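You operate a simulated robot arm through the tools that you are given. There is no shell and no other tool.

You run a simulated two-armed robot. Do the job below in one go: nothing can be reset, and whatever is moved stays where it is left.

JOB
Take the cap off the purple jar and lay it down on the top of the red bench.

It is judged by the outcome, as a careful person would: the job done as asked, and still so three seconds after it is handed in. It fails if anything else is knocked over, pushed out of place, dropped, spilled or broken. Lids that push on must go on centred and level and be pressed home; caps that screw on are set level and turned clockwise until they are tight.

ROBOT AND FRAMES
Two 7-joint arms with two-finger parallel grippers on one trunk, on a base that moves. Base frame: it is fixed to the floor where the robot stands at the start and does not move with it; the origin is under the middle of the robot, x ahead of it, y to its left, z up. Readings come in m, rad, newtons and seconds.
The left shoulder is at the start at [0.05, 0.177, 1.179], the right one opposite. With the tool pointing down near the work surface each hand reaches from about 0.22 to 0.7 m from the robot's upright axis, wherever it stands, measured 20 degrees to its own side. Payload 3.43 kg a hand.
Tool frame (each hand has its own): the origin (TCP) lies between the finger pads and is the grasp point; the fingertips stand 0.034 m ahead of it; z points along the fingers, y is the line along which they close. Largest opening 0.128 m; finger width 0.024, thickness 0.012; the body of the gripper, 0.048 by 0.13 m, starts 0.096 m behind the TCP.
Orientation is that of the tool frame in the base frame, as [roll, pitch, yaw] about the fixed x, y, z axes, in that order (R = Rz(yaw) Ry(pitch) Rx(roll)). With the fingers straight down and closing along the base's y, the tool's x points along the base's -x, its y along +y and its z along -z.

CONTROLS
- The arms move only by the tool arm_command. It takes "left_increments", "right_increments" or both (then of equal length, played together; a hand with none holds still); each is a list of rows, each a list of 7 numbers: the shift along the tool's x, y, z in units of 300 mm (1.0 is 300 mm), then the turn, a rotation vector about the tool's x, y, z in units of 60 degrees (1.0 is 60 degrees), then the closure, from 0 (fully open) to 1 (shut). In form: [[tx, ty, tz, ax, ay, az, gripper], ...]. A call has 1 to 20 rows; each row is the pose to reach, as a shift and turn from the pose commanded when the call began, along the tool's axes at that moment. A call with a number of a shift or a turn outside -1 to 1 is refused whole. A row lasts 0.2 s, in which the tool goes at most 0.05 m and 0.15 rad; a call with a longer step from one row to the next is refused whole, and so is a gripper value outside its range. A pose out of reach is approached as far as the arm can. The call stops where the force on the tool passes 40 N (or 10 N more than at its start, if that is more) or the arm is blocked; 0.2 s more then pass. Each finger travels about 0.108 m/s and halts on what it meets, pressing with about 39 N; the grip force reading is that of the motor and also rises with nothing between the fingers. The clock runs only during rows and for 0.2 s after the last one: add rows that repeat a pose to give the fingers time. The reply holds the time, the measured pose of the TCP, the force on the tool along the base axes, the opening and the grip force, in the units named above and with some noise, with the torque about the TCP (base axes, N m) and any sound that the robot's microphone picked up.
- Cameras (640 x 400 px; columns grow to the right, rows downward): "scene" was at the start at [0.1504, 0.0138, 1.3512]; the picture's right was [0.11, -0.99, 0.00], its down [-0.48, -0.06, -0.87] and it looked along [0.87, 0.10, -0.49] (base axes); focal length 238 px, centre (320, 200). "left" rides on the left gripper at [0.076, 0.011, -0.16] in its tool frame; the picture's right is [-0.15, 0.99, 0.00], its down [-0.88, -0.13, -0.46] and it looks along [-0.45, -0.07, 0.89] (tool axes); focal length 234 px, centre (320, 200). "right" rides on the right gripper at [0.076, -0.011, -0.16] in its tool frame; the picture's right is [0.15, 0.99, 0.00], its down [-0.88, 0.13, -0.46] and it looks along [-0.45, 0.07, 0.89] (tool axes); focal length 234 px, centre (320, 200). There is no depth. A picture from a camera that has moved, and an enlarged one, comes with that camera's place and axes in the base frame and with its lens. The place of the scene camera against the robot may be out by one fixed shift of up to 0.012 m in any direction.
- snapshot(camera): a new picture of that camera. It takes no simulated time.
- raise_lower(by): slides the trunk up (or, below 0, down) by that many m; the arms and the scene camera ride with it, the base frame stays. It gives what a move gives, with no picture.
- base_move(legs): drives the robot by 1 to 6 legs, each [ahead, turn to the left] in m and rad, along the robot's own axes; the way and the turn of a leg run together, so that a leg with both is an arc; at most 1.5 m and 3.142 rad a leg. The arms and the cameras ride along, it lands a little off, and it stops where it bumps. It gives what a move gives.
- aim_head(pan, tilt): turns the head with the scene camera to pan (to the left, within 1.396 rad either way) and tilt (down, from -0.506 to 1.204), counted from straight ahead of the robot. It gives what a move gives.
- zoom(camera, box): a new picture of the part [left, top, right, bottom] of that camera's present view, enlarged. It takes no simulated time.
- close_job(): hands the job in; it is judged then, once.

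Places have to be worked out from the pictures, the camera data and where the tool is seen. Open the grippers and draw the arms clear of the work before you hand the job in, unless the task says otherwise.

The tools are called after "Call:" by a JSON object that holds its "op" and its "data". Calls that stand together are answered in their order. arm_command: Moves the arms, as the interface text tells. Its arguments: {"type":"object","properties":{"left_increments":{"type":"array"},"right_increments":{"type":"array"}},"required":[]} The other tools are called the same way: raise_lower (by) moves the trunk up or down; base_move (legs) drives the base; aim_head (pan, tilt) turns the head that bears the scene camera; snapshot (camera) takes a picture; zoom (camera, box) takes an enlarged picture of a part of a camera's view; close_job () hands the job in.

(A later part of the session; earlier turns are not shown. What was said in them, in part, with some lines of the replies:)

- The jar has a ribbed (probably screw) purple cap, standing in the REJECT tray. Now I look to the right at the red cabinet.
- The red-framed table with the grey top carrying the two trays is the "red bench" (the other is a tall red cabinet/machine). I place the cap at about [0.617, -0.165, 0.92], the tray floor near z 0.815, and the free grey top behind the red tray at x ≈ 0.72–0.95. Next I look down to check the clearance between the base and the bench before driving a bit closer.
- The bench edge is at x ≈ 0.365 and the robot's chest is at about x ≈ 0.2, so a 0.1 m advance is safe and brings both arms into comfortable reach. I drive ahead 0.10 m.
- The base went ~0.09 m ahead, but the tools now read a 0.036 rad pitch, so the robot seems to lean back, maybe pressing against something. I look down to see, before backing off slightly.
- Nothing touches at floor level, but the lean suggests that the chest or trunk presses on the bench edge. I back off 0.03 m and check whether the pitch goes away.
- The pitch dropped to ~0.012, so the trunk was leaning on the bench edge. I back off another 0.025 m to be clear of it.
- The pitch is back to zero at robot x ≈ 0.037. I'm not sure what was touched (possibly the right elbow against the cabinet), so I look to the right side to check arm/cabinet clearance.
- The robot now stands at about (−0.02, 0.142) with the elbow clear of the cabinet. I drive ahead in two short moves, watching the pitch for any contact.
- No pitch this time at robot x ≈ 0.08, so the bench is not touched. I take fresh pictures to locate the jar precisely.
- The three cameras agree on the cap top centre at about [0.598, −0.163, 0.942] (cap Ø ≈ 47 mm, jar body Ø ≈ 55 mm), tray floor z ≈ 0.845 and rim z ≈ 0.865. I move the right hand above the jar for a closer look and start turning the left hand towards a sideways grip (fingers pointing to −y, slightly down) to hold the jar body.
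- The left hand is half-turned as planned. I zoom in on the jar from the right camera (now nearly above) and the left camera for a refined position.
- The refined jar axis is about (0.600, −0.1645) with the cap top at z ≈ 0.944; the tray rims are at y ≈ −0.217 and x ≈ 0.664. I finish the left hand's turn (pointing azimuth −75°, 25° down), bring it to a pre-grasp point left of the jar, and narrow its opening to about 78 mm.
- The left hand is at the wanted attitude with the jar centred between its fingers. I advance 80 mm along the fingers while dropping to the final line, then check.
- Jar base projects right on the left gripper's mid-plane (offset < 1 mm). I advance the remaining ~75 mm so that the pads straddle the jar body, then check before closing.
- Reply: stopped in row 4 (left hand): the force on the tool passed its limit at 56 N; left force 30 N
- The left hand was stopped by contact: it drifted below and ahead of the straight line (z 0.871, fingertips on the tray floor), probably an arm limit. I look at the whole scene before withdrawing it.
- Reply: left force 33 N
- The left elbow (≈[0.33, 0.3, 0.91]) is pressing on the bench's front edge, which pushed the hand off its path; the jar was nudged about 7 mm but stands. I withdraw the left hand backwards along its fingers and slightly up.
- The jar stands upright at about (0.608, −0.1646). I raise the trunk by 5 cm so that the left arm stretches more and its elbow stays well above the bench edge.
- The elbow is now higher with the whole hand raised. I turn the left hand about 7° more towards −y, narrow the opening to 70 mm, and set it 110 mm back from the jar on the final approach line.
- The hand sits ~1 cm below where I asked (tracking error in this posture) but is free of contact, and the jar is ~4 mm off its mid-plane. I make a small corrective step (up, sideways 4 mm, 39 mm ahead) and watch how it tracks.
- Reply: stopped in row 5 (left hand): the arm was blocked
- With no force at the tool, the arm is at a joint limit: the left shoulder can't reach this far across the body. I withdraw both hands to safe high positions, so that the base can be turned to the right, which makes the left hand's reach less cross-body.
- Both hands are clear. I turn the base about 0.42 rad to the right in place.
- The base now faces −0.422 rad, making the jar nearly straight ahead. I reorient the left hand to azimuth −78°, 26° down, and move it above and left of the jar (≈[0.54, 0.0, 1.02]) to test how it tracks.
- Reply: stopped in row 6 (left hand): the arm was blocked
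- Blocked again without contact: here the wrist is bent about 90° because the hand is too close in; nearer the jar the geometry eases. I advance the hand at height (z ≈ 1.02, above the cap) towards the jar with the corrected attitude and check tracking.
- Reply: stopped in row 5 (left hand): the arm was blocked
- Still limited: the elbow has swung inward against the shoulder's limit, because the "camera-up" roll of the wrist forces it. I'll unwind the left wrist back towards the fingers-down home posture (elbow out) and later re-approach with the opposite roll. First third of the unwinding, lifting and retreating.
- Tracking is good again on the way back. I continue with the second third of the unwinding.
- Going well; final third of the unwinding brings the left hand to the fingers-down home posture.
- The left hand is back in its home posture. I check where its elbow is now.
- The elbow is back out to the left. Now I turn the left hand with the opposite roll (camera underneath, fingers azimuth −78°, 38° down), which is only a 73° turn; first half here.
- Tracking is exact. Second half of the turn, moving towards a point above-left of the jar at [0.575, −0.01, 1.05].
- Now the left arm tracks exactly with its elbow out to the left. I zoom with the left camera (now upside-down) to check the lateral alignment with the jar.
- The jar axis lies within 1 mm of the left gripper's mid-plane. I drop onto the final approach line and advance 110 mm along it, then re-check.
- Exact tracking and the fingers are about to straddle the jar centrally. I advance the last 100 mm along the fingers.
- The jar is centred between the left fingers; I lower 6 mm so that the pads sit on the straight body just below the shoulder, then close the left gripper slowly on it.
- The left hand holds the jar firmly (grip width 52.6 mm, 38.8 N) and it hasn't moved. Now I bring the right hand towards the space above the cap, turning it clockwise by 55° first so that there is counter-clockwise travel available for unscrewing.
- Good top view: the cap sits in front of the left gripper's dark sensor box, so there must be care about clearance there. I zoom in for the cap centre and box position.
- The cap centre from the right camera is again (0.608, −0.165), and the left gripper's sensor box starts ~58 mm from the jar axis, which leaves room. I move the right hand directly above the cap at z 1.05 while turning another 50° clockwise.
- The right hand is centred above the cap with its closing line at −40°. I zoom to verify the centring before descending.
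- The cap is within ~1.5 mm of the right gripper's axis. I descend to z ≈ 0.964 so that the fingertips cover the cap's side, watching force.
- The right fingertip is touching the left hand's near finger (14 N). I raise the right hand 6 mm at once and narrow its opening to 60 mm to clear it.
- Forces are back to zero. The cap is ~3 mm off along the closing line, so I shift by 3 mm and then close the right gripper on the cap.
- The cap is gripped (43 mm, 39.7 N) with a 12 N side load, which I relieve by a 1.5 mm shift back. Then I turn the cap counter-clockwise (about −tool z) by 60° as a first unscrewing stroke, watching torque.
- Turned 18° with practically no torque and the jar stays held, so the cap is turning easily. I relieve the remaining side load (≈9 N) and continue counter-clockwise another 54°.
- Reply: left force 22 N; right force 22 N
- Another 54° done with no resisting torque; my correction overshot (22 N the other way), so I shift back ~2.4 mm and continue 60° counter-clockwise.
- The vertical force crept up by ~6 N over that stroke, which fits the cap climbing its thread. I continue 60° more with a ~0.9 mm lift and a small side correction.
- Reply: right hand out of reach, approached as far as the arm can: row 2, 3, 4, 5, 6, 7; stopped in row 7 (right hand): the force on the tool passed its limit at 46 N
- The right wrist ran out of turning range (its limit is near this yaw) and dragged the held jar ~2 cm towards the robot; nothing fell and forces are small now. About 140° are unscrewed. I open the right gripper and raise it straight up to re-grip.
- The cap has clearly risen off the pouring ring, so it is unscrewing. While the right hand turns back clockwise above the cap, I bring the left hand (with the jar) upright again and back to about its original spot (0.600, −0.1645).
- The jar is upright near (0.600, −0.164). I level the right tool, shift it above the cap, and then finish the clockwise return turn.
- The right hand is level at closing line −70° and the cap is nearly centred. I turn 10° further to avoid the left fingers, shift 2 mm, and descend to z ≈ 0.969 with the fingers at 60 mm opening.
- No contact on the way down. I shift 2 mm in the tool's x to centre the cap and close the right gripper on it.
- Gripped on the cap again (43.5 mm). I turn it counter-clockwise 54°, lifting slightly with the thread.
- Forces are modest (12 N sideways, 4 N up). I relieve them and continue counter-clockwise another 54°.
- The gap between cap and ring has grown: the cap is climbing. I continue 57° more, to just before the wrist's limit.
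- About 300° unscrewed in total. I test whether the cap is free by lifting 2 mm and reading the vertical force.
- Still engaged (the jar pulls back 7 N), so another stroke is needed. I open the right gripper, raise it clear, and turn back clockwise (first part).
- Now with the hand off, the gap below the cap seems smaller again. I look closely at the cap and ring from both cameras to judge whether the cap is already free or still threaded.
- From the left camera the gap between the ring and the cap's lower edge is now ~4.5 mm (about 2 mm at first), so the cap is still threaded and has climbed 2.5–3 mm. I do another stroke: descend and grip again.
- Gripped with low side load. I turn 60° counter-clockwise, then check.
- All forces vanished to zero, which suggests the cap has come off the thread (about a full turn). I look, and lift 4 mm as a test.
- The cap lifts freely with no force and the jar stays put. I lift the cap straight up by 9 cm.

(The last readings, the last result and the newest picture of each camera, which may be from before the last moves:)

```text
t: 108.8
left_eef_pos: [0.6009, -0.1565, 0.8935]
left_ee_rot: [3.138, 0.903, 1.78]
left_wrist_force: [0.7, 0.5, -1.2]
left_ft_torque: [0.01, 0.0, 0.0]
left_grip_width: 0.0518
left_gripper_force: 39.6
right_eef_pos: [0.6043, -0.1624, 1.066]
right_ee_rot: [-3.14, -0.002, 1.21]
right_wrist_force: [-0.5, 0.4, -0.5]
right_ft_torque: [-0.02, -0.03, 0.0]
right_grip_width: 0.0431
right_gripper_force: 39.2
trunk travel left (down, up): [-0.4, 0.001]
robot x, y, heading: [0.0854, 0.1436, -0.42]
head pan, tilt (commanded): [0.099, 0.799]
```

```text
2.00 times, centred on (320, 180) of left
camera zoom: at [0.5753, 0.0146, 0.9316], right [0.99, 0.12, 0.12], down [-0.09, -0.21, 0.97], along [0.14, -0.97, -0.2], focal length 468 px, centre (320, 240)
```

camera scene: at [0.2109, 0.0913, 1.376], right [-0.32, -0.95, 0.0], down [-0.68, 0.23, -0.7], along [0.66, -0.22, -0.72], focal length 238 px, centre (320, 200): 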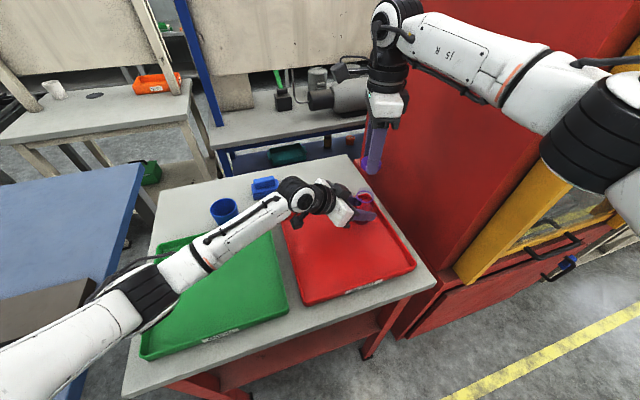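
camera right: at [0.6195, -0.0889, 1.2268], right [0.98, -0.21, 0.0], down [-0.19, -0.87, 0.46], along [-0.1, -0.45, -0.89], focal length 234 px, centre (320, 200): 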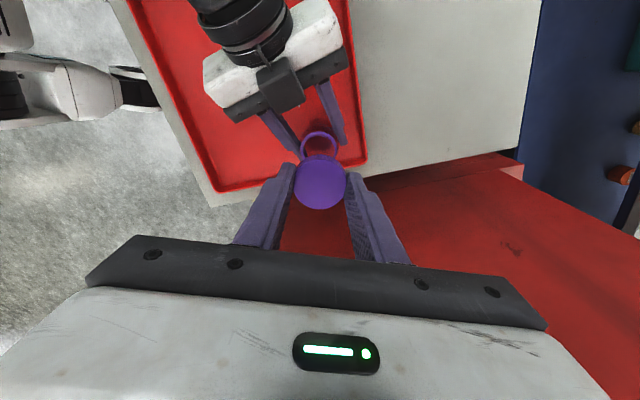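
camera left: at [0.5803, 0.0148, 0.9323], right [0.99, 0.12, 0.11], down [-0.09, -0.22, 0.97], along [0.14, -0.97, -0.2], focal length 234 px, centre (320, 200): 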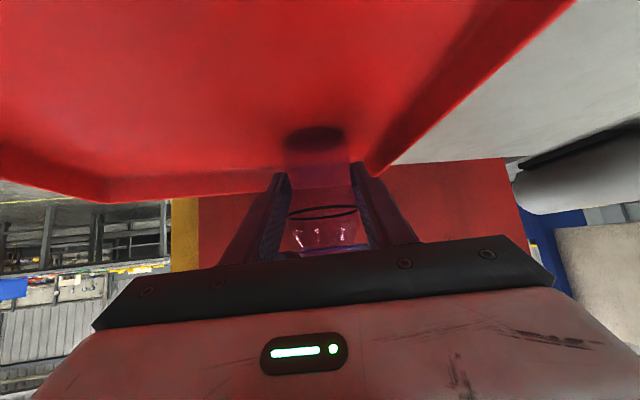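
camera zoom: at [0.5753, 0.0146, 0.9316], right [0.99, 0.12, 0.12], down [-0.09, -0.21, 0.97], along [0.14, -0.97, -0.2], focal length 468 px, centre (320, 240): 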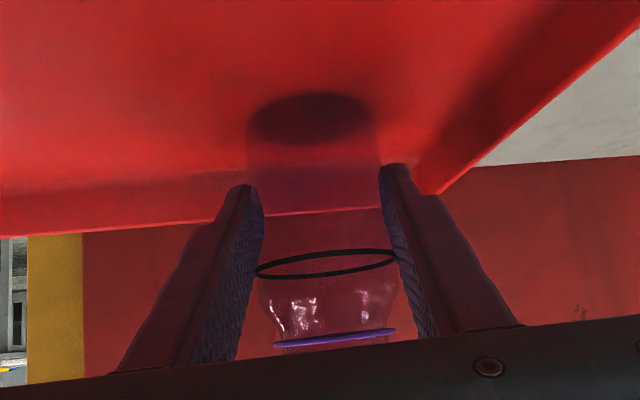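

The cap is off and in the right hand; the jar stands open in the left hand. I zoom in on the held cap to see how it sits relative to the fingertips, and raise the right hand a bit further out of the way.

Call:
{"op": "arm_command", "data": {"right_increments": [[0, 0, -0.06, 0, 0, 0, 0.75], [0, 0, -0.12, 0, 0, 0, 0.75], [0, 0, -0.18, 0, 0, 0, 0.75]]}}

Call:
{"op": "zoom", "data": {"camera": "right", "box": [270, 130, 370, 230]}}

Call:
{"op": "zoom", "data": {"camera": "scene", "box": [340, 110, 400, 180]}}

Call:
{"op": "zoom", "data": {"camera": "scene", "box": [320, 160, 400, 230]}}

```text
t: 109.5
left_eef_pos: [0.6011, -0.1569, 0.8921]
left_ee_rot: [3.139, 0.903, 1.779]
left_wrist_force: [1.0, -0.3, -1.0]
left_ft_torque: [0.0, 0.03, -0.01]
left_grip_width: 0.0521
left_gripper_force: 38.9
right_eef_pos: [0.6031, -0.1637, 1.119]
right_ee_rot: [-3.141, 0.001, 1.211]
right_wrist_force: [0.6, 0.9, -0.3]
right_ft_torque: [0.0, 0.03, 0.03]
right_grip_width: 0.0431
right_gripper_force: 39.2
trunk travel left (down, up): [-0.4, 0.001]
robot x, y, heading: [0.0809, 0.1422, -0.422]
head pan, tilt (commanded): [0.099, 0.799]
```

```text
4.00 times, centred on (320, 180) of right
camera zoom: at [0.6192, -0.0888, 1.2803], right [0.98, -0.21, 0.0], down [-0.19, -0.87, 0.46], along [-0.1, -0.45, -0.89], focal length 937 px, centre (320, 280)
```

zoom: 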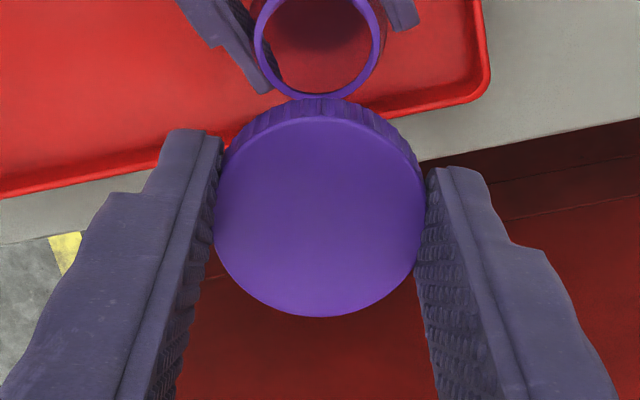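

```text
5.71 times, centred on (370, 145) of scene
camera zoom: at [0.2108, 0.0915, 1.3761], right [-0.32, -0.95, 0.0], down [-0.68, 0.23, -0.7], along [0.66, -0.22, -0.72], focal length 1358 px, centre (34, 514)
```

zoom: 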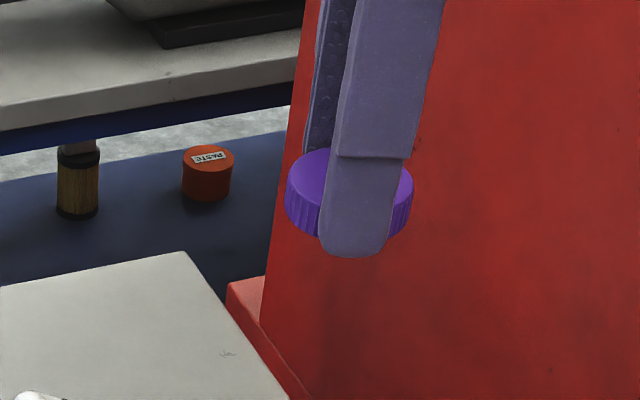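

```text
5.71 times, centred on (360, 195) of scene
camera zoom: at [0.2108, 0.0915, 1.3761], right [-0.32, -0.95, 0.0], down [-0.68, 0.23, -0.7], along [0.66, -0.22, -0.72], focal length 1358 px, centre (91, 229)
```

zoom: 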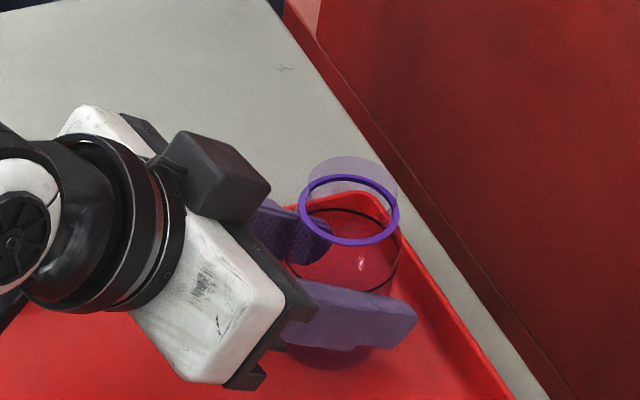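

The cap's lower rim is about flush with the fingertips (cap top ~19 mm below the TCP). Next, the jar: by my estimate it hangs ~1.7 mm above the tray floor, so I lower the left hand 1.5 mm and read the force.

Call:
{"op": "arm_command", "data": {"left_increments": [[0.002, 0, 0.0015, 0, 0, 0, 0.7], [0.004, 0, 0.003, 0, 0, 0, 0.7], [0.004, 0, 0.003, 0, 0, 0, 0.7]]}}

```text
t: 110.3
left_eef_pos: [0.6004, -0.1575, 0.8922]
left_ee_rot: [3.136, 0.907, 1.777]
left_wrist_force: [0.3, 0.2, 4.0]
left_ft_torque: [0.06, 0.04, -0.02]
left_grip_width: 0.0515
left_gripper_force: 38.6
right_eef_pos: [0.6043, -0.1641, 1.1208]
right_ee_rot: [-3.14, 0.0, 1.207]
right_wrist_force: [-0.4, 0.1, 0.4]
right_ft_torque: [-0.01, 0.01, -0.02]
right_grip_width: 0.0432
right_gripper_force: 39.2
trunk travel left (down, up): [-0.4, 0.001]
robot x, y, heading: [0.0778, 0.1462, -0.422]
head pan, tilt (commanded): [0.099, 0.799]
```

The jar bottom now rests on the tray floor (+4 N). I open the left gripper slowly to about 70 mm.

Call:
{"op": "arm_command", "data": {"left_increments": [[0, 0, 0, 0, 0, 0, 0.64], [0, 0, 0, 0, 0, 0, 0.61], [0, 0, 0, 0, 0, 0, 0.59], [0, 0, 0, 0, 0, 0, 0.57], [0, 0, 0, 0, 0, 0, 0.55], [0, 0, 0, 0, 0, 0, 0.53], [0, 0, 0, 0, 0, 0, 0.5], [0, 0, 0, 0, 0, 0, 0.47], [0, 0, 0, 0, 0, 0, 0.45], [0, 0, 0, 0, 0, 0, 0.45]]}}

Call:
{"op": "zoom", "data": {"camera": "left", "box": [230, 80, 410, 280]}}

Call:
{"op": "zoom", "data": {"camera": "scene", "box": [320, 160, 400, 230]}}

```text
t: 112.5
left_eef_pos: [0.6007, -0.1558, 0.8907]
left_ee_rot: [3.136, 0.904, 1.778]
left_wrist_force: [-0.5, 0.2, 0.6]
left_ft_torque: [0.01, -0.03, 0.01]
left_grip_width: 0.0705
left_gripper_force: 0.1
right_eef_pos: [0.6035, -0.1628, 1.1193]
right_ee_rot: [3.141, 0.001, 1.209]
right_wrist_force: [-0.6, -0.5, 0.4]
right_ft_torque: [0.01, 0.03, 0.01]
right_grip_width: 0.0432
right_gripper_force: 39.6
trunk travel left (down, up): [-0.4, 0.001]
robot x, y, heading: [0.0788, 0.1402, -0.423]
head pan, tilt (commanded): [0.099, 0.799]
```

```text
2.00 times, centred on (320, 180) of left
camera zoom: at [0.5753, 0.0144, 0.9302], right [0.99, 0.12, 0.12], down [-0.09, -0.21, 0.97], along [0.14, -0.97, -0.2], focal length 468 px, centre (320, 240)
```

zoom: 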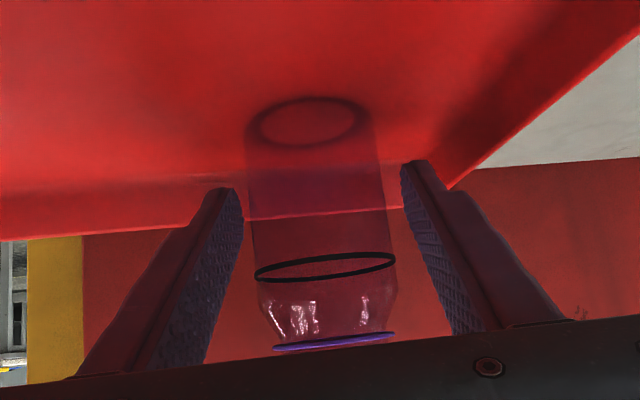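

```text
5.71 times, centred on (360, 195) of scene
camera zoom: at [0.2108, 0.0913, 1.3761], right [-0.32, -0.95, 0.0], down [-0.68, 0.23, -0.7], along [0.66, -0.22, -0.72], focal length 1358 px, centre (91, 229)
```

zoom: 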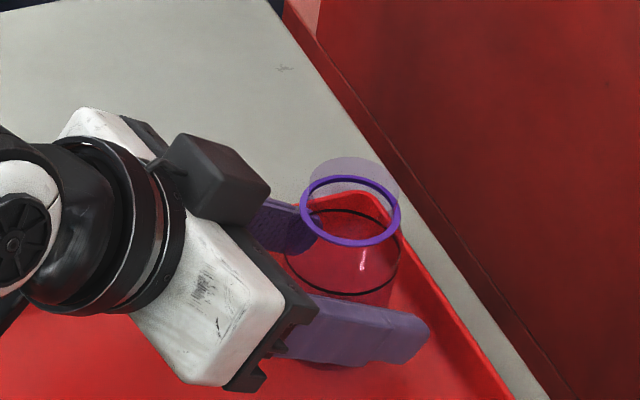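

The jar stands upright on the tray, released, with equal gaps on both sides. I withdraw the left hand straight back along its fingers by 20 cm.

Call:
{"op": "arm_command", "data": {"left_increments": [[0, 0, -0.07, 0, 0, 0, 0.45], [0, 0, -0.15, 0, 0, 0, 0.45], [0, 0, -0.25, 0, 0, 0, 0.45], [0, 0, -0.36, 0, 0, 0, 0.45], [0, 0, -0.47, 0, 0, 0, 0.45], [0, 0, -0.58, 0, 0, 0, 0.45], [0, 0, -0.667, 0, 0, 0, 0.45]]}}

Call:
{"op": "snapshot", "data": {"camera": "scene"}}

Call:
{"op": "zoom", "data": {"camera": "scene", "box": [320, 160, 400, 230]}}

```text
t: 114.2
left_eef_pos: [0.5676, -0.0016, 1.014]
left_ee_rot: [3.137, 0.905, 1.778]
left_wrist_force: [0.7, 0.1, -0.4]
left_ft_torque: [0.04, -0.02, -0.01]
left_grip_width: 0.0704
left_gripper_force: 0.1
right_eef_pos: [0.6041, -0.1627, 1.1197]
right_ee_rot: [-3.141, 0.001, 1.209]
right_wrist_force: [0.6, -0.8, 0.9]
right_ft_torque: [0.01, 0.01, 0.0]
right_grip_width: 0.043
right_gripper_force: 38.7
trunk travel left (down, up): [-0.4, 0.001]
robot x, y, heading: [0.0811, 0.1452, -0.418]
head pan, tilt (commanded): [0.099, 0.799]
```

```text
taken
camera scene: at [0.2107, 0.0916, 1.3761], right [-0.32, -0.95, 0.0], down [-0.68, 0.23, -0.7], along [0.66, -0.22, -0.72], focal length 238 px, centre (320, 200)
```

scene: 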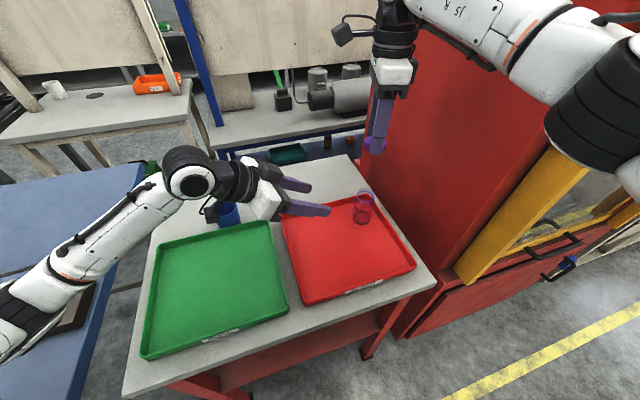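

```text
5.71 times, centred on (360, 195) of scene
camera zoom: at [0.2107, 0.0916, 1.3761], right [-0.32, -0.95, 0.0], down [-0.68, 0.23, -0.7], along [0.66, -0.22, -0.72], focal length 1358 px, centre (91, 229)
```

zoom: 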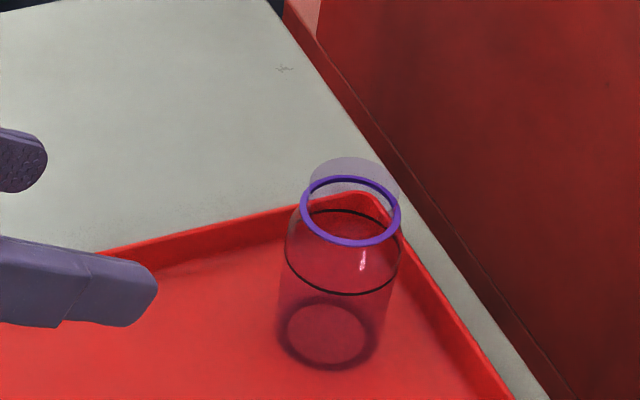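

The jar is standing upright, open, in the tray. I bring the left hand back up and away (half of the turn back to home).

Call:
{"op": "arm_command", "data": {"left_increments": [[-0.024, -0.021, -0.089, -0.0288, 0.0572, -0.0591, 0.45], [-0.049, -0.042, -0.177, -0.0576, 0.1145, -0.1181, 0.45], [-0.073, -0.063, -0.266, -0.0864, 0.1717, -0.1772, 0.45], [-0.098, -0.083, -0.354, -0.1153, 0.2289, -0.2363, 0.45], [-0.122, -0.104, -0.443, -0.1441, 0.2861, -0.2954, 0.45], [-0.147, -0.125, -0.531, -0.1729, 0.3434, -0.3544, 0.45], [-0.171, -0.146, -0.62, -0.2017, 0.4006, -0.4135, 0.45]]}}

Call:
{"op": "arm_command", "data": {"left_increments": [[0.0, 0.0, -0.02, -0.0336, 0.0668, -0.0689, 0.45], [0.02, 0.0, -0.05, -0.0672, 0.1335, -0.1378, 0.45], [0.04, 0.0, -0.08, -0.1009, 0.2003, -0.2068, 0.45], [0.06, 0.0, -0.1, -0.1345, 0.2671, -0.2757, 0.45], [0.08, 0.0, -0.12, -0.1681, 0.3338, -0.3446, 0.45], [0.1, 0.0, -0.14, -0.2017, 0.4006, -0.4135, 0.45]]}}

Call:
{"op": "snapshot", "data": {"camera": "scene"}}

```text
t: 115.8
left_eef_pos: [0.5001, 0.102, 1.1704]
left_ee_rot: [-3.024, 0.446, 2.3]
left_wrist_force: [0.2, -0.5, -0.4]
left_ft_torque: [-0.01, -0.01, 0.0]
left_grip_width: 0.0702
left_gripper_force: 0.1
right_eef_pos: [0.6034, -0.1637, 1.1196]
right_ee_rot: [-3.141, 0.0, 1.208]
right_wrist_force: [0.5, -0.4, -1.4]
right_ft_torque: [-0.02, -0.03, -0.03]
right_grip_width: 0.0429
right_gripper_force: 39.0
trunk travel left (down, up): [-0.4, 0.001]
robot x, y, heading: [0.0766, 0.1406, -0.424]
head pan, tilt (commanded): [0.099, 0.799]
```

```text
t: 117.2
left_eef_pos: [0.4745, 0.1377, 1.1942]
left_ee_rot: [3.139, -0.003, 2.717]
left_wrist_force: [0.3, -0.6, -0.2]
left_ft_torque: [-0.02, 0.0, 0.01]
left_grip_width: 0.0705
left_gripper_force: 0.0
right_eef_pos: [0.6034, -0.1635, 1.1199]
right_ee_rot: [-3.141, 0.0, 1.212]
right_wrist_force: [-0.1, -0.3, -0.7]
right_ft_torque: [0.0, 0.02, -0.01]
right_grip_width: 0.0436
right_gripper_force: 39.1
trunk travel left (down, up): [-0.4, 0.001]
robot x, y, heading: [0.0792, 0.1427, -0.418]
head pan, tilt (commanded): [0.099, 0.799]
```

```text
taken
camera scene: at [0.2107, 0.0912, 1.376], right [-0.32, -0.95, 0.0], down [-0.68, 0.23, -0.7], along [0.66, -0.22, -0.72], focal length 238 px, centre (320, 200)
```

scene: 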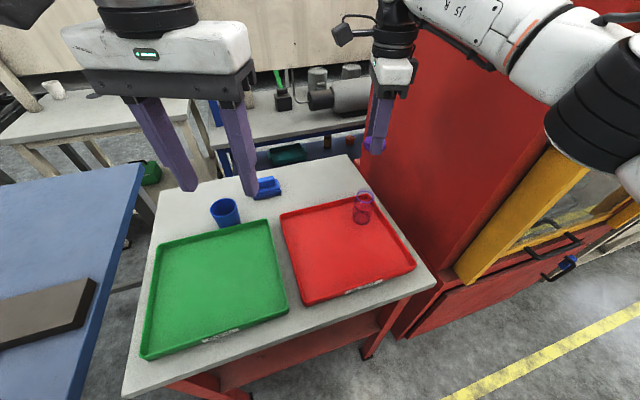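

The left hand is home. With the cap held high (z 1.12), I turn the base left by 0.57 rad (to heading ≈ +0.15), which brings the right shoulder forward so that the grey top behind the red tray is within reach.

Call:
{"op": "base_move", "data": {"legs": [[0.0, 0.57]]}}

Call:
{"op": "aim_head", "data": {"pan": -0.4, "tilt": 0.65}}

Call:
{"op": "snapshot", "data": {"camera": "scene"}}

Call:
{"op": "snapshot", "data": {"camera": "right"}}

```text
t: 119.1
left_eef_pos: [0.4131, 0.3518, 1.1943]
left_ee_rot: [3.138, 0.0, -2.998]
left_wrist_force: [-1.2, 0.2, -0.2]
left_ft_torque: [-0.04, 0.01, 0.03]
left_grip_width: 0.0704
left_gripper_force: 0.0
right_eef_pos: [0.6859, 0.1691, 1.1207]
right_ee_rot: [-3.14, 0.0, 1.783]
right_wrist_force: [0.3, 0.3, 0.1]
right_ft_torque: [-0.01, 0.02, -0.02]
right_grip_width: 0.0435
right_gripper_force: 39.0
trunk travel left (down, up): [-0.4, 0.001]
robot x, y, heading: [0.0797, 0.1436, 0.152]
head pan, tilt (commanded): [0.099, 0.799]
```

```text
t: 120.1
left_eef_pos: [0.4146, 0.3511, 1.1946]
left_ee_rot: [3.138, -0.001, -2.998]
left_wrist_force: [-0.2, -0.1, -1.2]
left_ft_torque: [-0.01, 0.02, -0.03]
left_grip_width: 0.0706
left_gripper_force: 0.1
right_eef_pos: [0.6858, 0.1692, 1.1207]
right_ee_rot: [-3.141, 0.001, 1.782]
right_wrist_force: [0.2, -0.1, -0.6]
right_ft_torque: [-0.02, -0.04, 0.01]
right_grip_width: 0.0434
right_gripper_force: 38.7
trunk travel left (down, up): [-0.4, 0.001]
robot x, y, heading: [0.0785, 0.1407, 0.142]
head pan, tilt (commanded): [-0.4, 0.649]
```

```text
taken
camera scene: at [0.2239, 0.1346, 1.3886], right [-0.25, -0.97, 0.0], down [-0.59, 0.15, -0.8], along [0.77, -0.2, -0.6], focal length 238 px, centre (320, 200)
```

scene: 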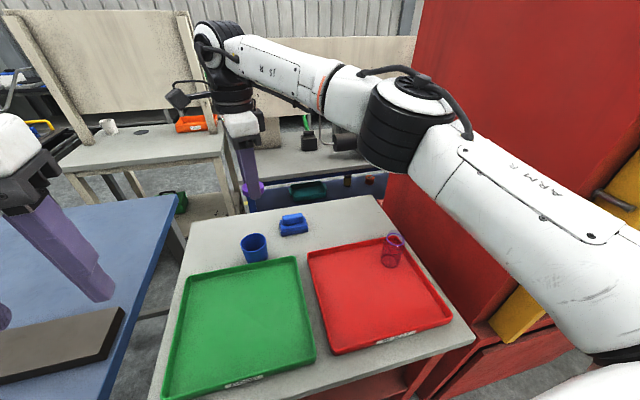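

```text
taken
camera right: at [0.6581, 0.24, 1.2799], right [0.94, 0.35, 0.0], down [0.31, -0.83, 0.46], along [0.16, -0.43, -0.89], focal length 234 px, centre (320, 200)
```

right: 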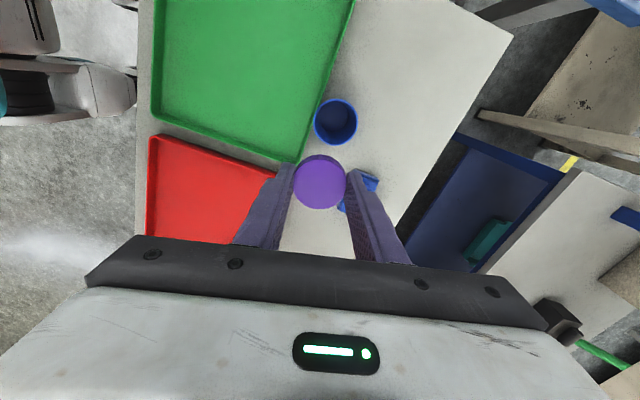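

The free grey area behind the red tray is visible; I choose the spot (0.73, −0.10), well clear of the tray rim (x ≈ 0.67), the blue block (≈0.79, 0.08) and the cup. I move the right hand towards it at height, turning so that the fingers will open along y.

Call:
{"op": "arm_command", "data": {"right_increments": [[-0.072, -0.007, 0.022, 0, 0, -0.11, 0.75], [-0.143, -0.015, 0.044, 0, 0, -0.22, 0.75], [-0.215, -0.022, 0.067, 0, 0, -0.33, 0.75], [-0.287, -0.029, 0.089, 0, 0, -0.44, 0.75], [-0.358, -0.037, 0.111, 0, 0, -0.55, 0.75], [-0.43, -0.044, 0.133, 0, 0, -0.65, 0.75]]}}

```text
t: 121.5
left_eef_pos: [0.4146, 0.3497, 1.1944]
left_ee_rot: [3.137, 0.0, -2.999]
left_wrist_force: [0.3, -1.1, 0.3]
left_ft_torque: [0.0, 0.0, -0.02]
left_grip_width: 0.0702
left_gripper_force: 0.0
right_eef_pos: [0.7005, 0.0396, 1.0789]
right_ee_rot: [3.141, -0.001, 2.465]
right_wrist_force: [-1.0, 0.0, 0.1]
right_ft_torque: [0.04, 0.02, 0.03]
right_grip_width: 0.0436
right_gripper_force: 38.9
trunk travel left (down, up): [-0.4, 0.001]
robot x, y, heading: [0.0775, 0.1383, 0.149]
head pan, tilt (commanded): [-0.4, 0.649]
```

Tracking well. I continue to a point above the chosen spot at z ≈ 0.98, completing the turn.

Call:
{"op": "arm_command", "data": {"right_increments": [[-0.061, -0.05, 0.055, 0, 0, -0.11, 0.75], [-0.123, -0.1, 0.11, 0, 0, -0.22, 0.75], [-0.184, -0.151, 0.165, 0, 0, -0.33, 0.75], [-0.245, -0.201, 0.22, 0, 0, -0.44, 0.75], [-0.307, -0.251, 0.275, 0, 0, -0.55, 0.75], [-0.368, -0.301, 0.33, 0, 0, -0.65, 0.75], [-0.368, -0.301, 0.33, 0, 0, -0.65, 0.75]]}}

Call:
{"op": "snapshot", "data": {"camera": "scene"}}

Call:
{"op": "snapshot", "data": {"camera": "right"}}

```text
t: 123.1
left_eef_pos: [0.4137, 0.3501, 1.1943]
left_ee_rot: [3.138, -0.002, -2.997]
left_wrist_force: [0.1, -0.3, -0.6]
left_ft_torque: [-0.01, 0.03, -0.02]
left_grip_width: 0.0705
left_gripper_force: 0.1
right_eef_pos: [0.7298, -0.0997, 0.9797]
right_ee_rot: [3.141, 0.0, -3.139]
right_wrist_force: [0.7, -0.5, 0.0]
right_ft_torque: [-0.04, 0.04, 0.0]
right_grip_width: 0.0437
right_gripper_force: 38.9
trunk travel left (down, up): [-0.4, 0.001]
robot x, y, heading: [0.0813, 0.144, 0.148]
head pan, tilt (commanded): [-0.4, 0.649]
```

```text
taken
camera scene: at [0.2237, 0.1347, 1.3887], right [-0.25, -0.97, 0.0], down [-0.59, 0.15, -0.8], along [0.77, -0.2, -0.6], focal length 238 px, centre (320, 200)
```

scene: 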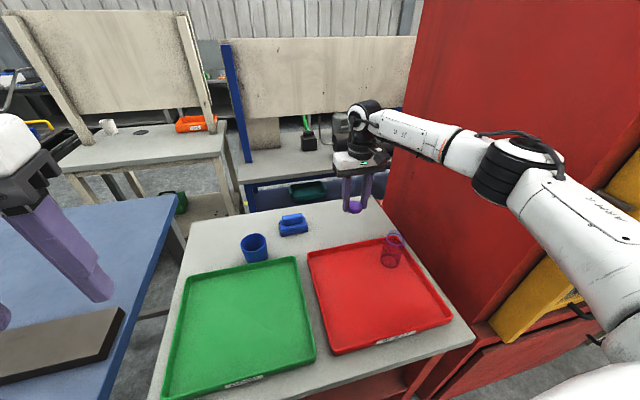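

```text
taken
camera right: at [0.6525, -0.1116, 1.1404], right [-0.15, 0.99, 0.0], down [0.88, 0.13, 0.45], along [0.45, 0.07, -0.89], focal length 234 px, centre (320, 200)
```

right: 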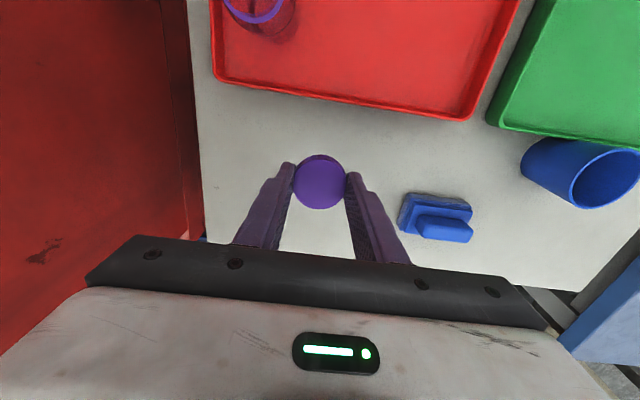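

The spot below is clear. I lower the cap by 8.5 cm to just above the bench top, then check the view.

Call:
{"op": "arm_command", "data": {"right_increments": [[0, 0, 0.06, 0, 0, 0, 0.75], [0, 0, 0.12, 0, 0, 0, 0.75], [0, 0, 0.18, 0, 0, 0, 0.75], [0, 0, 0.24, 0, 0, 0, 0.75], [0, 0, 0.28, 0, 0, 0, 0.75], [0, 0, 0.28, 0, 0, 0, 0.75]]}}

Call:
{"op": "zoom", "data": {"camera": "scene", "box": [320, 170, 400, 240]}}

Call:
{"op": "zoom", "data": {"camera": "right", "box": [230, 80, 430, 240]}}

```text
t: 124.5
left_eef_pos: [0.414, 0.3512, 1.1958]
left_ee_rot: [3.139, -0.001, -2.999]
left_wrist_force: [0.4, -0.2, -0.3]
left_ft_torque: [-0.01, 0.0, 0.01]
left_grip_width: 0.0703
left_gripper_force: 0.1
right_eef_pos: [0.7292, -0.1003, 0.8962]
right_ee_rot: [-3.141, 0.001, -3.139]
right_wrist_force: [0.0, 0.9, -0.1]
right_ft_torque: [0.01, 0.01, -0.05]
right_grip_width: 0.0435
right_gripper_force: 38.8
trunk travel left (down, up): [-0.4, 0.001]
robot x, y, heading: [0.079, 0.1426, 0.15]
head pan, tilt (commanded): [-0.4, 0.649]
```

```text
5.71 times, centred on (360, 205) of scene
camera zoom: at [0.2238, 0.1345, 1.3887], right [-0.25, -0.97, 0.0], down [-0.59, 0.15, -0.8], along [0.77, -0.2, -0.6], focal length 1358 px, centre (91, 171)
```

zoom: 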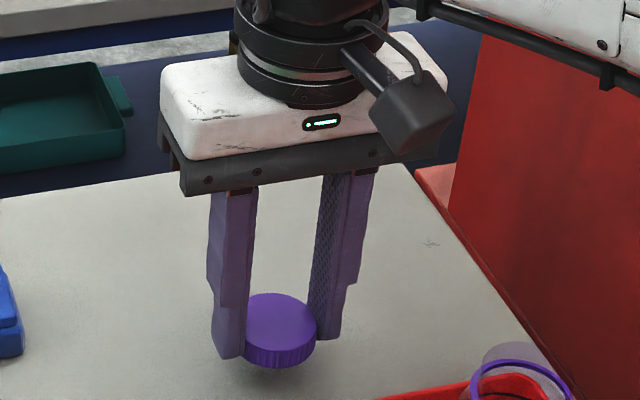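

```text
2.50 times, centred on (330, 160) of right
camera zoom: at [0.6527, -0.1119, 1.0569], right [-0.15, 0.99, 0.0], down [0.88, 0.13, 0.46], along [0.45, 0.07, -0.89], focal length 585 px, centre (295, 300)
```

zoom: 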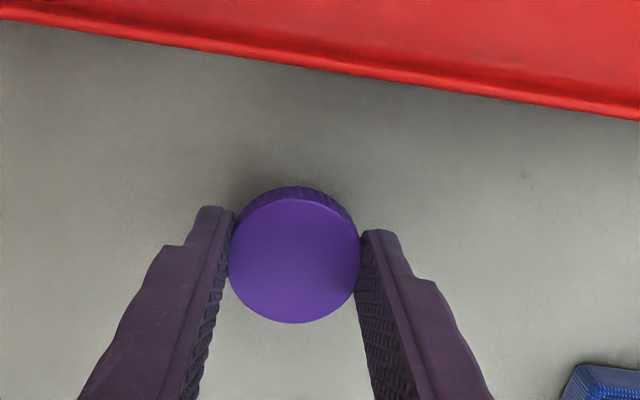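

No contact yet; the shadow shows a small remaining gap. I lower 9 mm more in small steps.

Call:
{"op": "arm_command", "data": {"right_increments": [[0, 0, 0.01, 0, 0, 0, 0.75], [0, 0, 0.02, 0, 0, 0, 0.75], [0, 0, 0.03, 0, 0, 0, 0.75], [0, 0, 0.03, 0, 0, 0, 0.75]]}}

Call:
{"op": "zoom", "data": {"camera": "scene", "box": [340, 200, 380, 240]}}

```text
t: 125.5
left_eef_pos: [0.4141, 0.3497, 1.1944]
left_ee_rot: [3.137, -0.001, -2.999]
left_wrist_force: [0.1, 0.6, -0.5]
left_ft_torque: [-0.01, -0.02, -0.02]
left_grip_width: 0.0702
left_gripper_force: 0.2
right_eef_pos: [0.73, -0.1012, 0.8881]
right_ee_rot: [3.141, -0.003, -3.14]
right_wrist_force: [0.0, 0.9, -1.0]
right_ft_torque: [-0.01, -0.03, 0.01]
right_grip_width: 0.0435
right_gripper_force: 39.4
trunk travel left (down, up): [-0.4, 0.001]
robot x, y, heading: [0.0815, 0.1472, 0.149]
head pan, tilt (commanded): [-0.4, 0.649]
```

```text
10.00 times, centred on (360, 220) of scene
camera zoom: at [0.2238, 0.1345, 1.3887], right [-0.25, -0.97, 0.0], down [-0.59, 0.15, -0.8], along [0.77, -0.2, -0.6], focal length 2377 px, centre (-80, 0)
```

zoom: 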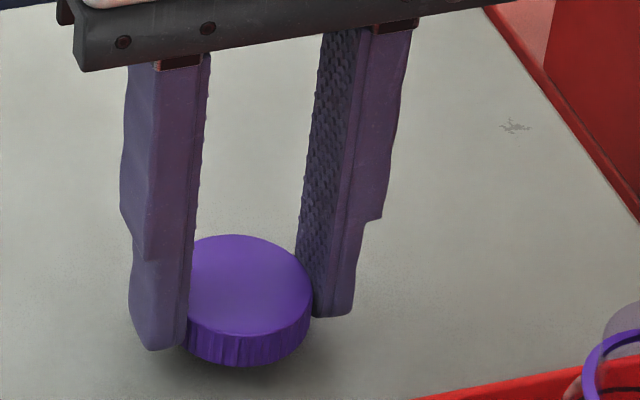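

Still no contact at z 0.888. I lower another 5 mm slowly.

Call:
{"op": "arm_command", "data": {"right_increments": [[0, 0, 0.006, 0, 0, 0, 0.75], [0, 0, 0.012, 0, 0, 0, 0.75], [0, 0, 0.017, 0, 0, 0, 0.75], [0, 0, 0.017, 0, 0, 0, 0.75]]}}

```text
t: 126.5
left_eef_pos: [0.4143, 0.3513, 1.1953]
left_ee_rot: [3.139, -0.001, -2.998]
left_wrist_force: [-0.4, -0.1, -0.2]
left_ft_torque: [0.0, 0.04, -0.02]
left_grip_width: 0.0707
left_gripper_force: 0.1
right_eef_pos: [0.7288, -0.1001, 0.8832]
right_ee_rot: [-3.14, 0.0, -3.14]
right_wrist_force: [-0.2, 0.2, 0.5]
right_ft_torque: [-0.01, 0.03, -0.02]
right_grip_width: 0.0432
right_gripper_force: 39.1
trunk travel left (down, up): [-0.4, 0.001]
robot x, y, heading: [0.0807, 0.1449, 0.147]
head pan, tilt (commanded): [-0.4, 0.649]
```

No contact at 0.883 either; another 4 mm.

Call:
{"op": "arm_command", "data": {"right_increments": [[0, 0, 0.005, 0, 0, 0, 0.75], [0, 0, 0.01, 0, 0, 0, 0.75], [0, 0, 0.0133, 0, 0, 0, 0.75], [0, 0, 0.0133, 0, 0, 0, 0.75]]}}

Call:
{"op": "zoom", "data": {"camera": "scene", "box": [340, 200, 380, 240]}}

```text
t: 127.5
left_eef_pos: [0.4136, 0.3519, 1.1948]
left_ee_rot: [3.138, 0.0, -2.999]
left_wrist_force: [0.6, -0.3, -0.4]
left_ft_torque: [0.01, 0.01, -0.02]
left_grip_width: 0.0701
left_gripper_force: 0.0
right_eef_pos: [0.7299, -0.1001, 0.879]
right_ee_rot: [3.14, 0.0, -3.14]
right_wrist_force: [0.1, -0.3, -0.3]
right_ft_torque: [0.0, 0.0, -0.01]
right_grip_width: 0.0433
right_gripper_force: 39.2
trunk travel left (down, up): [-0.4, 0.001]
robot x, y, heading: [0.0841, 0.1461, 0.15]
head pan, tilt (commanded): [-0.4, 0.649]
```

```text
10.00 times, centred on (360, 220) of scene
camera zoom: at [0.2238, 0.1345, 1.3886], right [-0.25, -0.97, 0.0], down [-0.59, 0.15, -0.8], along [0.77, -0.2, -0.6], focal length 2377 px, centre (-80, 0)
```

zoom: 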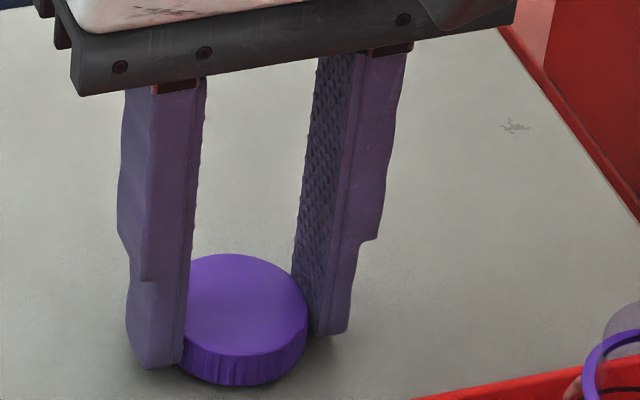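

Very close now (shadow nearly joined), still no force at 0.879. I go down 3 mm more.

Call:
{"op": "arm_command", "data": {"right_increments": [[0, 0, 0.004, 0, 0, 0, 0.75], [0, 0, 0.007, 0, 0, 0, 0.75], [0, 0, 0.01, 0, 0, 0, 0.75], [0, 0, 0.01, 0, 0, 0, 0.75]]}}

```text
t: 128.5
left_eef_pos: [0.414, 0.3506, 1.1943]
left_ee_rot: [3.139, -0.001, -2.999]
left_wrist_force: [0.7, -0.6, 0.2]
left_ft_torque: [0.01, 0.03, 0.0]
left_grip_width: 0.0704
left_gripper_force: 0.0
right_eef_pos: [0.7287, -0.1003, 0.8759]
right_ee_rot: [3.141, -0.002, -3.141]
right_wrist_force: [0.0, 0.1, -1.5]
right_ft_torque: [0.0, 0.03, 0.02]
right_grip_width: 0.0436
right_gripper_force: 39.1
trunk travel left (down, up): [-0.4, 0.001]
robot x, y, heading: [0.0817, 0.1425, 0.148]
head pan, tilt (commanded): [-0.4, 0.649]
```

No contact at 0.876; another 3 mm.

Call:
{"op": "arm_command", "data": {"right_increments": [[0, 0, 0.004, 0, 0, 0, 0.75], [0, 0, 0.007, 0, 0, 0, 0.75], [0, 0, 0.01, 0, 0, 0, 0.75], [0, 0, 0.01, 0, 0, 0, 0.75]]}}

Call:
{"op": "zoom", "data": {"camera": "scene", "box": [340, 200, 380, 240]}}

```text
t: 129.5
left_eef_pos: [0.4135, 0.3521, 1.1942]
left_ee_rot: [3.139, 0.001, -2.998]
left_wrist_force: [0.8, 0.2, 0.6]
left_ft_torque: [-0.02, -0.05, 0.0]
left_grip_width: 0.0703
left_gripper_force: 0.1
right_eef_pos: [0.7296, -0.0997, 0.8744]
right_ee_rot: [-3.141, 0.0, -3.14]
right_wrist_force: [-0.8, -1.5, 7.9]
right_ft_torque: [-0.02, -0.02, 0.05]
right_grip_width: 0.0434
right_gripper_force: 38.5
trunk travel left (down, up): [-0.4, 0.001]
robot x, y, heading: [0.0801, 0.1437, 0.145]
head pan, tilt (commanded): [-0.4, 0.649]
```

```text
10.00 times, centred on (360, 220) of scene
camera zoom: at [0.2229, 0.1347, 1.3889], right [-0.25, -0.97, 0.0], down [-0.58, 0.15, -0.8], along [0.77, -0.2, -0.6], focal length 2377 px, centre (-80, 0)
```

zoom: 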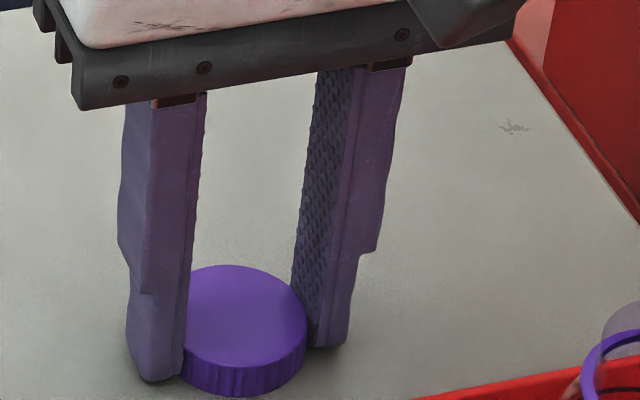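

Contact: +7.9 N, the cap is on the bench top. I open the right gripper slowly.

Call:
{"op": "arm_command", "data": {"right_increments": [[0, 0, 0, 0, 0, 0, 0.7], [0, 0, -0.001, 0, 0, 0, 0.67], [0, 0, -0.002, 0, 0, 0, 0.65], [0, 0, -0.002, 0, 0, 0, 0.63], [0, 0, -0.002, 0, 0, 0, 0.61], [0, 0, -0.002, 0, 0, 0, 0.59], [0, 0, -0.002, 0, 0, 0, 0.56], [0, 0, -0.002, 0, 0, 0, 0.53], [0, 0, -0.002, 0, 0, 0, 0.5], [0, 0, -0.002, 0, 0, 0, 0.5]]}}

Call:
{"op": "zoom", "data": {"camera": "scene", "box": [340, 200, 380, 240]}}

Call:
{"op": "zoom", "data": {"camera": "right", "box": [230, 80, 430, 240]}}

```text
t: 131.7
left_eef_pos: [0.4138, 0.3518, 1.1946]
left_ee_rot: [3.138, 0.001, -2.998]
left_wrist_force: [0.9, 0.7, 0.5]
left_ft_torque: [0.02, 0.01, -0.03]
left_grip_width: 0.0706
left_gripper_force: 0.1
right_eef_pos: [0.7269, -0.0983, 0.8743]
right_ee_rot: [3.141, -0.003, -3.138]
right_wrist_force: [-3.8, 3.1, 6.4]
right_ft_torque: [-0.05, 0.01, -0.05]
right_grip_width: 0.0625
right_gripper_force: 0.2
trunk travel left (down, up): [-0.4, 0.001]
robot x, y, heading: [0.0783, 0.1428, 0.144]
head pan, tilt (commanded): [-0.4, 0.649]
```

```text
10.00 times, centred on (360, 220) of scene
camera zoom: at [0.2229, 0.1352, 1.3888], right [-0.25, -0.97, 0.0], down [-0.58, 0.15, -0.8], along [0.77, -0.2, -0.6], focal length 2377 px, centre (-80, 0)
```

zoom: 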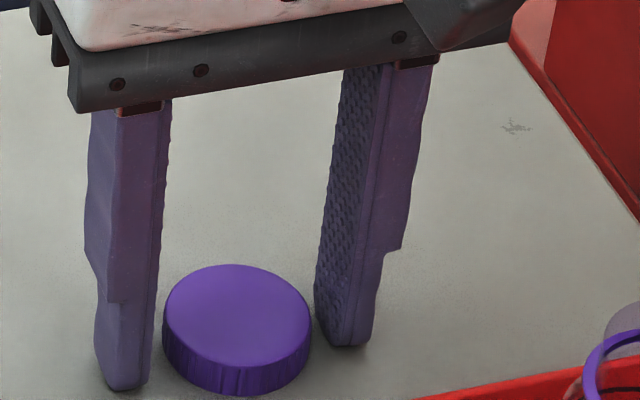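

```text
2.50 times, centred on (330, 160) of right
camera zoom: at [0.6516, -0.1103, 1.0343], right [-0.15, 0.99, 0.0], down [0.88, 0.13, 0.45], along [0.45, 0.07, -0.89], focal length 585 px, centre (295, 300)
```

zoom: 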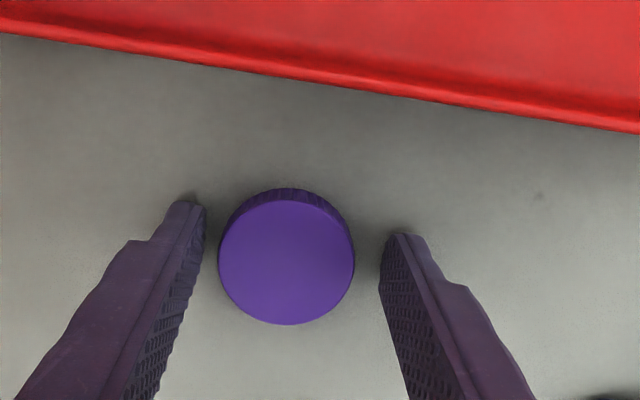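

The cap lies flat on the grey bench top, free of the fingers. I raise the right hand straight up.

Call:
{"op": "arm_command", "data": {"right_increments": [[0, 0, -0.02, 0, 0, 0, 0.5], [0, 0, -0.06, 0, 0, 0, 0.5], [0, 0, -0.12, 0, 0, 0, 0.5], [0, 0, -0.2, 0, 0, 0, 0.45], [0, 0, -0.3, 0, 0, 0, 0.4], [0, 0, -0.4, 0, 0, 0, 0.3], [0, 0, -0.5, 0, 0, 0, 0.2], [0, 0, -0.6, 0, 0, 0, 0.1], [0, 0, -0.7, 0, 0, 0, 0]]}}

Call:
{"op": "snapshot", "data": {"camera": "scene"}}

Call:
{"op": "snapshot", "data": {"camera": "right"}}

Call:
{"op": "zoom", "data": {"camera": "scene", "box": [330, 190, 430, 280]}}

```text
t: 133.7
left_eef_pos: [0.4141, 0.35, 1.1955]
left_ee_rot: [3.137, 0.001, -2.999]
left_wrist_force: [-0.5, -0.1, 0.0]
left_ft_torque: [-0.03, -0.04, -0.05]
left_grip_width: 0.0706
left_gripper_force: 0.1
right_eef_pos: [0.7292, -0.1, 1.0846]
right_ee_rot: [-3.141, 0.001, -3.14]
right_wrist_force: [-0.1, -1.0, 0.4]
right_ft_torque: [0.01, -0.01, -0.03]
right_grip_width: 0.128
right_gripper_force: 0.2
trunk travel left (down, up): [-0.4, 0.001]
robot x, y, heading: [0.079, 0.1434, 0.147]
head pan, tilt (commanded): [-0.4, 0.649]
```

```text
taken
camera scene: at [0.2235, 0.1348, 1.3887], right [-0.25, -0.97, 0.0], down [-0.59, 0.15, -0.8], along [0.77, -0.2, -0.6], focal length 238 px, centre (320, 200)
```

scene: 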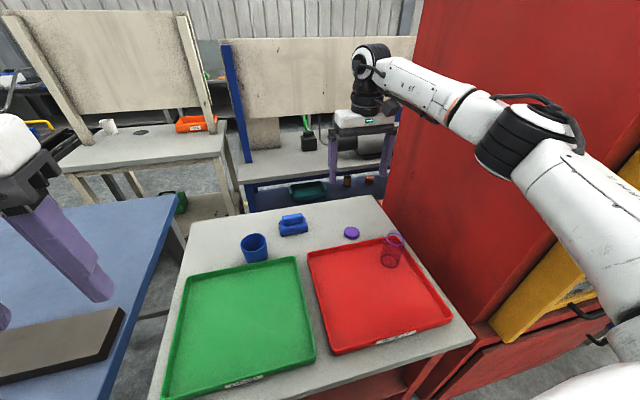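

```text
taken
camera right: at [0.6523, -0.1116, 1.2445], right [-0.15, 0.99, 0.0], down [0.88, 0.13, 0.46], along [0.45, 0.07, -0.89], focal length 234 px, centre (320, 200)
```

right: 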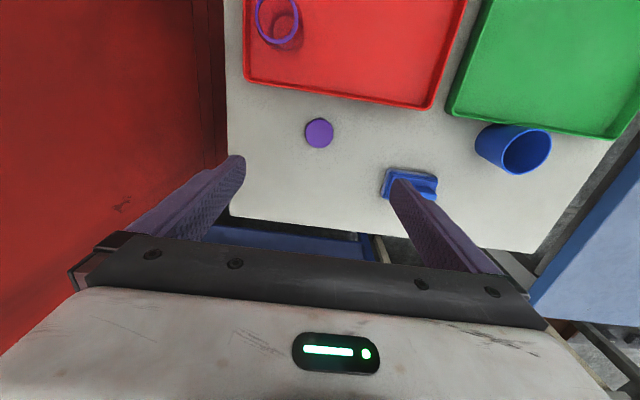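

```text
4.44 times, centred on (380, 235) of scene
camera zoom: at [0.2235, 0.1348, 1.3887], right [-0.25, -0.97, 0.0], down [-0.59, 0.15, -0.8], along [0.77, -0.2, -0.6], focal length 1057 px, centre (53, 44)
```

zoom: 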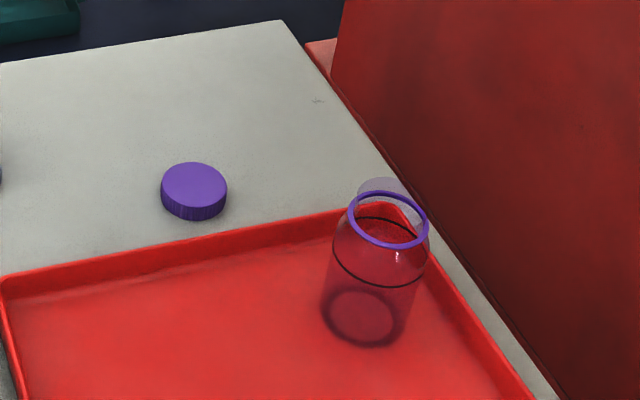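

The cap lies flat on the bench top and the jar stands open in the tray; cup, block and trays are untouched. I draw the right arm back and up, and open the left gripper fully.

Call:
{"op": "arm_command", "data": {"left_increments": [[0, 0, 0, 0, 0, 0, 0.3], [0, 0, 0, 0, 0, 0, 0.2], [0, 0, 0, 0, 0, 0, 0.1], [0, 0, 0, 0, 0, 0, 0], [0, 0, 0, 0, 0, 0, 0], [0, 0, 0, 0, 0, 0, 0], [0, 0, 0, 0, 0, 0, 0], [0, 0, 0, 0, 0, 0, 0], [0, 0, 0, 0, 0, 0, 0], [0, 0, 0, 0, 0, 0, 0], [0, 0, 0, 0, 0, 0, 0]], "right_increments": [[0.0, 0.0, -0.1, 0, 0, 0, 0], [0.0, 0.0, -0.2, 0, 0, 0, 0], [0.08, 0.04, -0.3, 0, 0, 0, 0], [0.17, 0.08, -0.36, 0, 0, 0, 0], [0.26, 0.12, -0.4, 0, 0, 0, 0], [0.35, 0.16, -0.43, 0, 0, 0, 0], [0.45, 0.21, -0.45, 0, 0, 0, 0], [0.55, 0.26, -0.45, 0, 0, 0, 0], [0.65, 0.31, -0.45, 0, 0, 0, 0], [0.767, 0.367, -0.45, 0, 0, 0, 0], [0.767, 0.367, -0.45, 0, 0, 0, 0]]}}

Call:
{"op": "snapshot", "data": {"camera": "scene"}}

Call:
{"op": "snapshot", "data": {"camera": "right"}}

Call:
{"op": "snapshot", "data": {"camera": "left"}}

```text
t: 136.1
left_eef_pos: [0.4151, 0.3511, 1.1951]
left_ee_rot: [3.138, 0.001, -2.998]
left_wrist_force: [0.7, -0.1, -0.3]
left_ft_torque: [0.01, -0.02, -0.03]
left_grip_width: 0.1278
left_gripper_force: 0.0
right_eef_pos: [0.4985, 0.0098, 1.2181]
right_ee_rot: [3.141, -0.002, -3.139]
right_wrist_force: [0.0, 0.5, 0.3]
right_ft_torque: [0.0, 0.01, -0.01]
right_grip_width: 0.128
right_gripper_force: 0.0
trunk travel left (down, up): [-0.4, 0.001]
robot x, y, heading: [0.0798, 0.1415, 0.148]
head pan, tilt (commanded): [-0.4, 0.649]
```

```text
taken
camera scene: at [0.2241, 0.1342, 1.3886], right [-0.25, -0.97, 0.0], down [-0.59, 0.15, -0.8], along [0.77, -0.2, -0.6], focal length 238 px, centre (320, 200)
```

scene: 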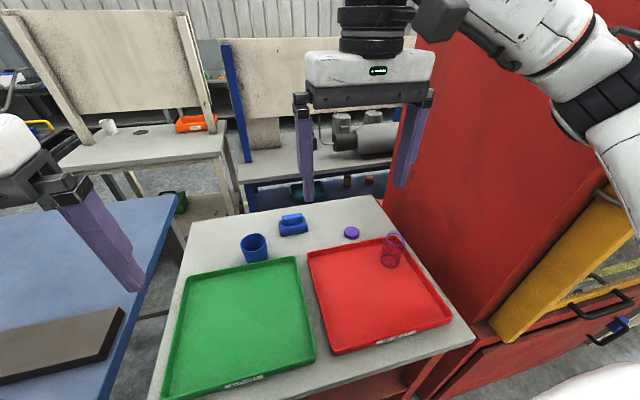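

```text
taken
camera right: at [0.422, -0.0023, 1.3783], right [-0.15, 0.99, 0.0], down [0.88, 0.13, 0.45], along [0.45, 0.07, -0.89], focal length 234 px, centre (320, 200)
```

right: 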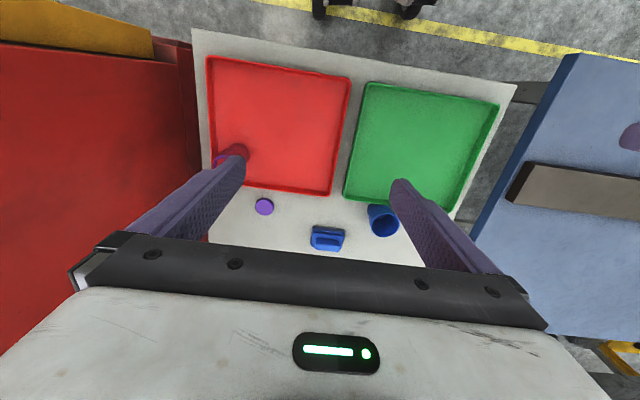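

```text
taken
camera left: at [0.3381, 0.3504, 1.3541], right [0.0, 1.0, 0.0], down [0.89, 0.0, 0.45], along [0.45, 0.0, -0.89], focal length 234 px, centre (320, 200)
```

left: 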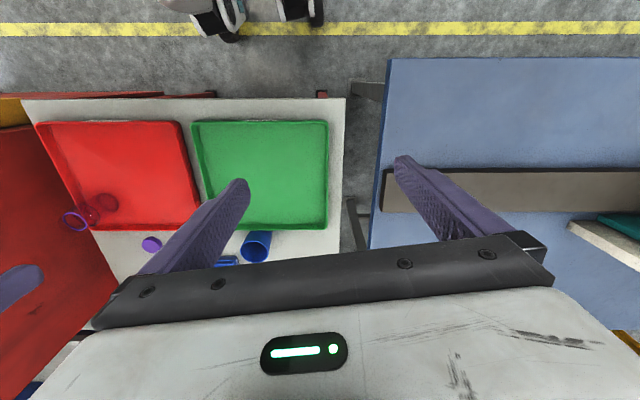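

The cap lies flat on the grey top of the red-framed bench. The jar stands upright and open in its tray, nothing else has been disturbed, and both grippers are open and clear of the work, so I hand the job in.

Call:
{"op": "close_job", "data": {}}

```text
The job is handed in.
```

The cap is off the purple jar and lies flat on the grey top of the red-framed bench, just behind the red REJECT tray. I took that bench to be the "red bench", since the other red object is a tall cabinet. The job is handed in; no verdict has come back.

- **Jar:** it stands upright and open in its tray, within a few millimetres of where it started. It was nudged about 8 mm when my first attempt to grip it went wrong, and was later dragged about 2 cm while I unscrewed the cap. I set it back close to its original spot.
- **Contact with the cabinet:** on the first drive forward the robot leaned back against something, most likely the right elbow on the red cabinet's front post. I backed off, and nothing visibly moved.
- **Everything else:** both trays, the blue cup and the blue block look unmoved in the last pictures. Both grippers are open and raised clear of the bench.
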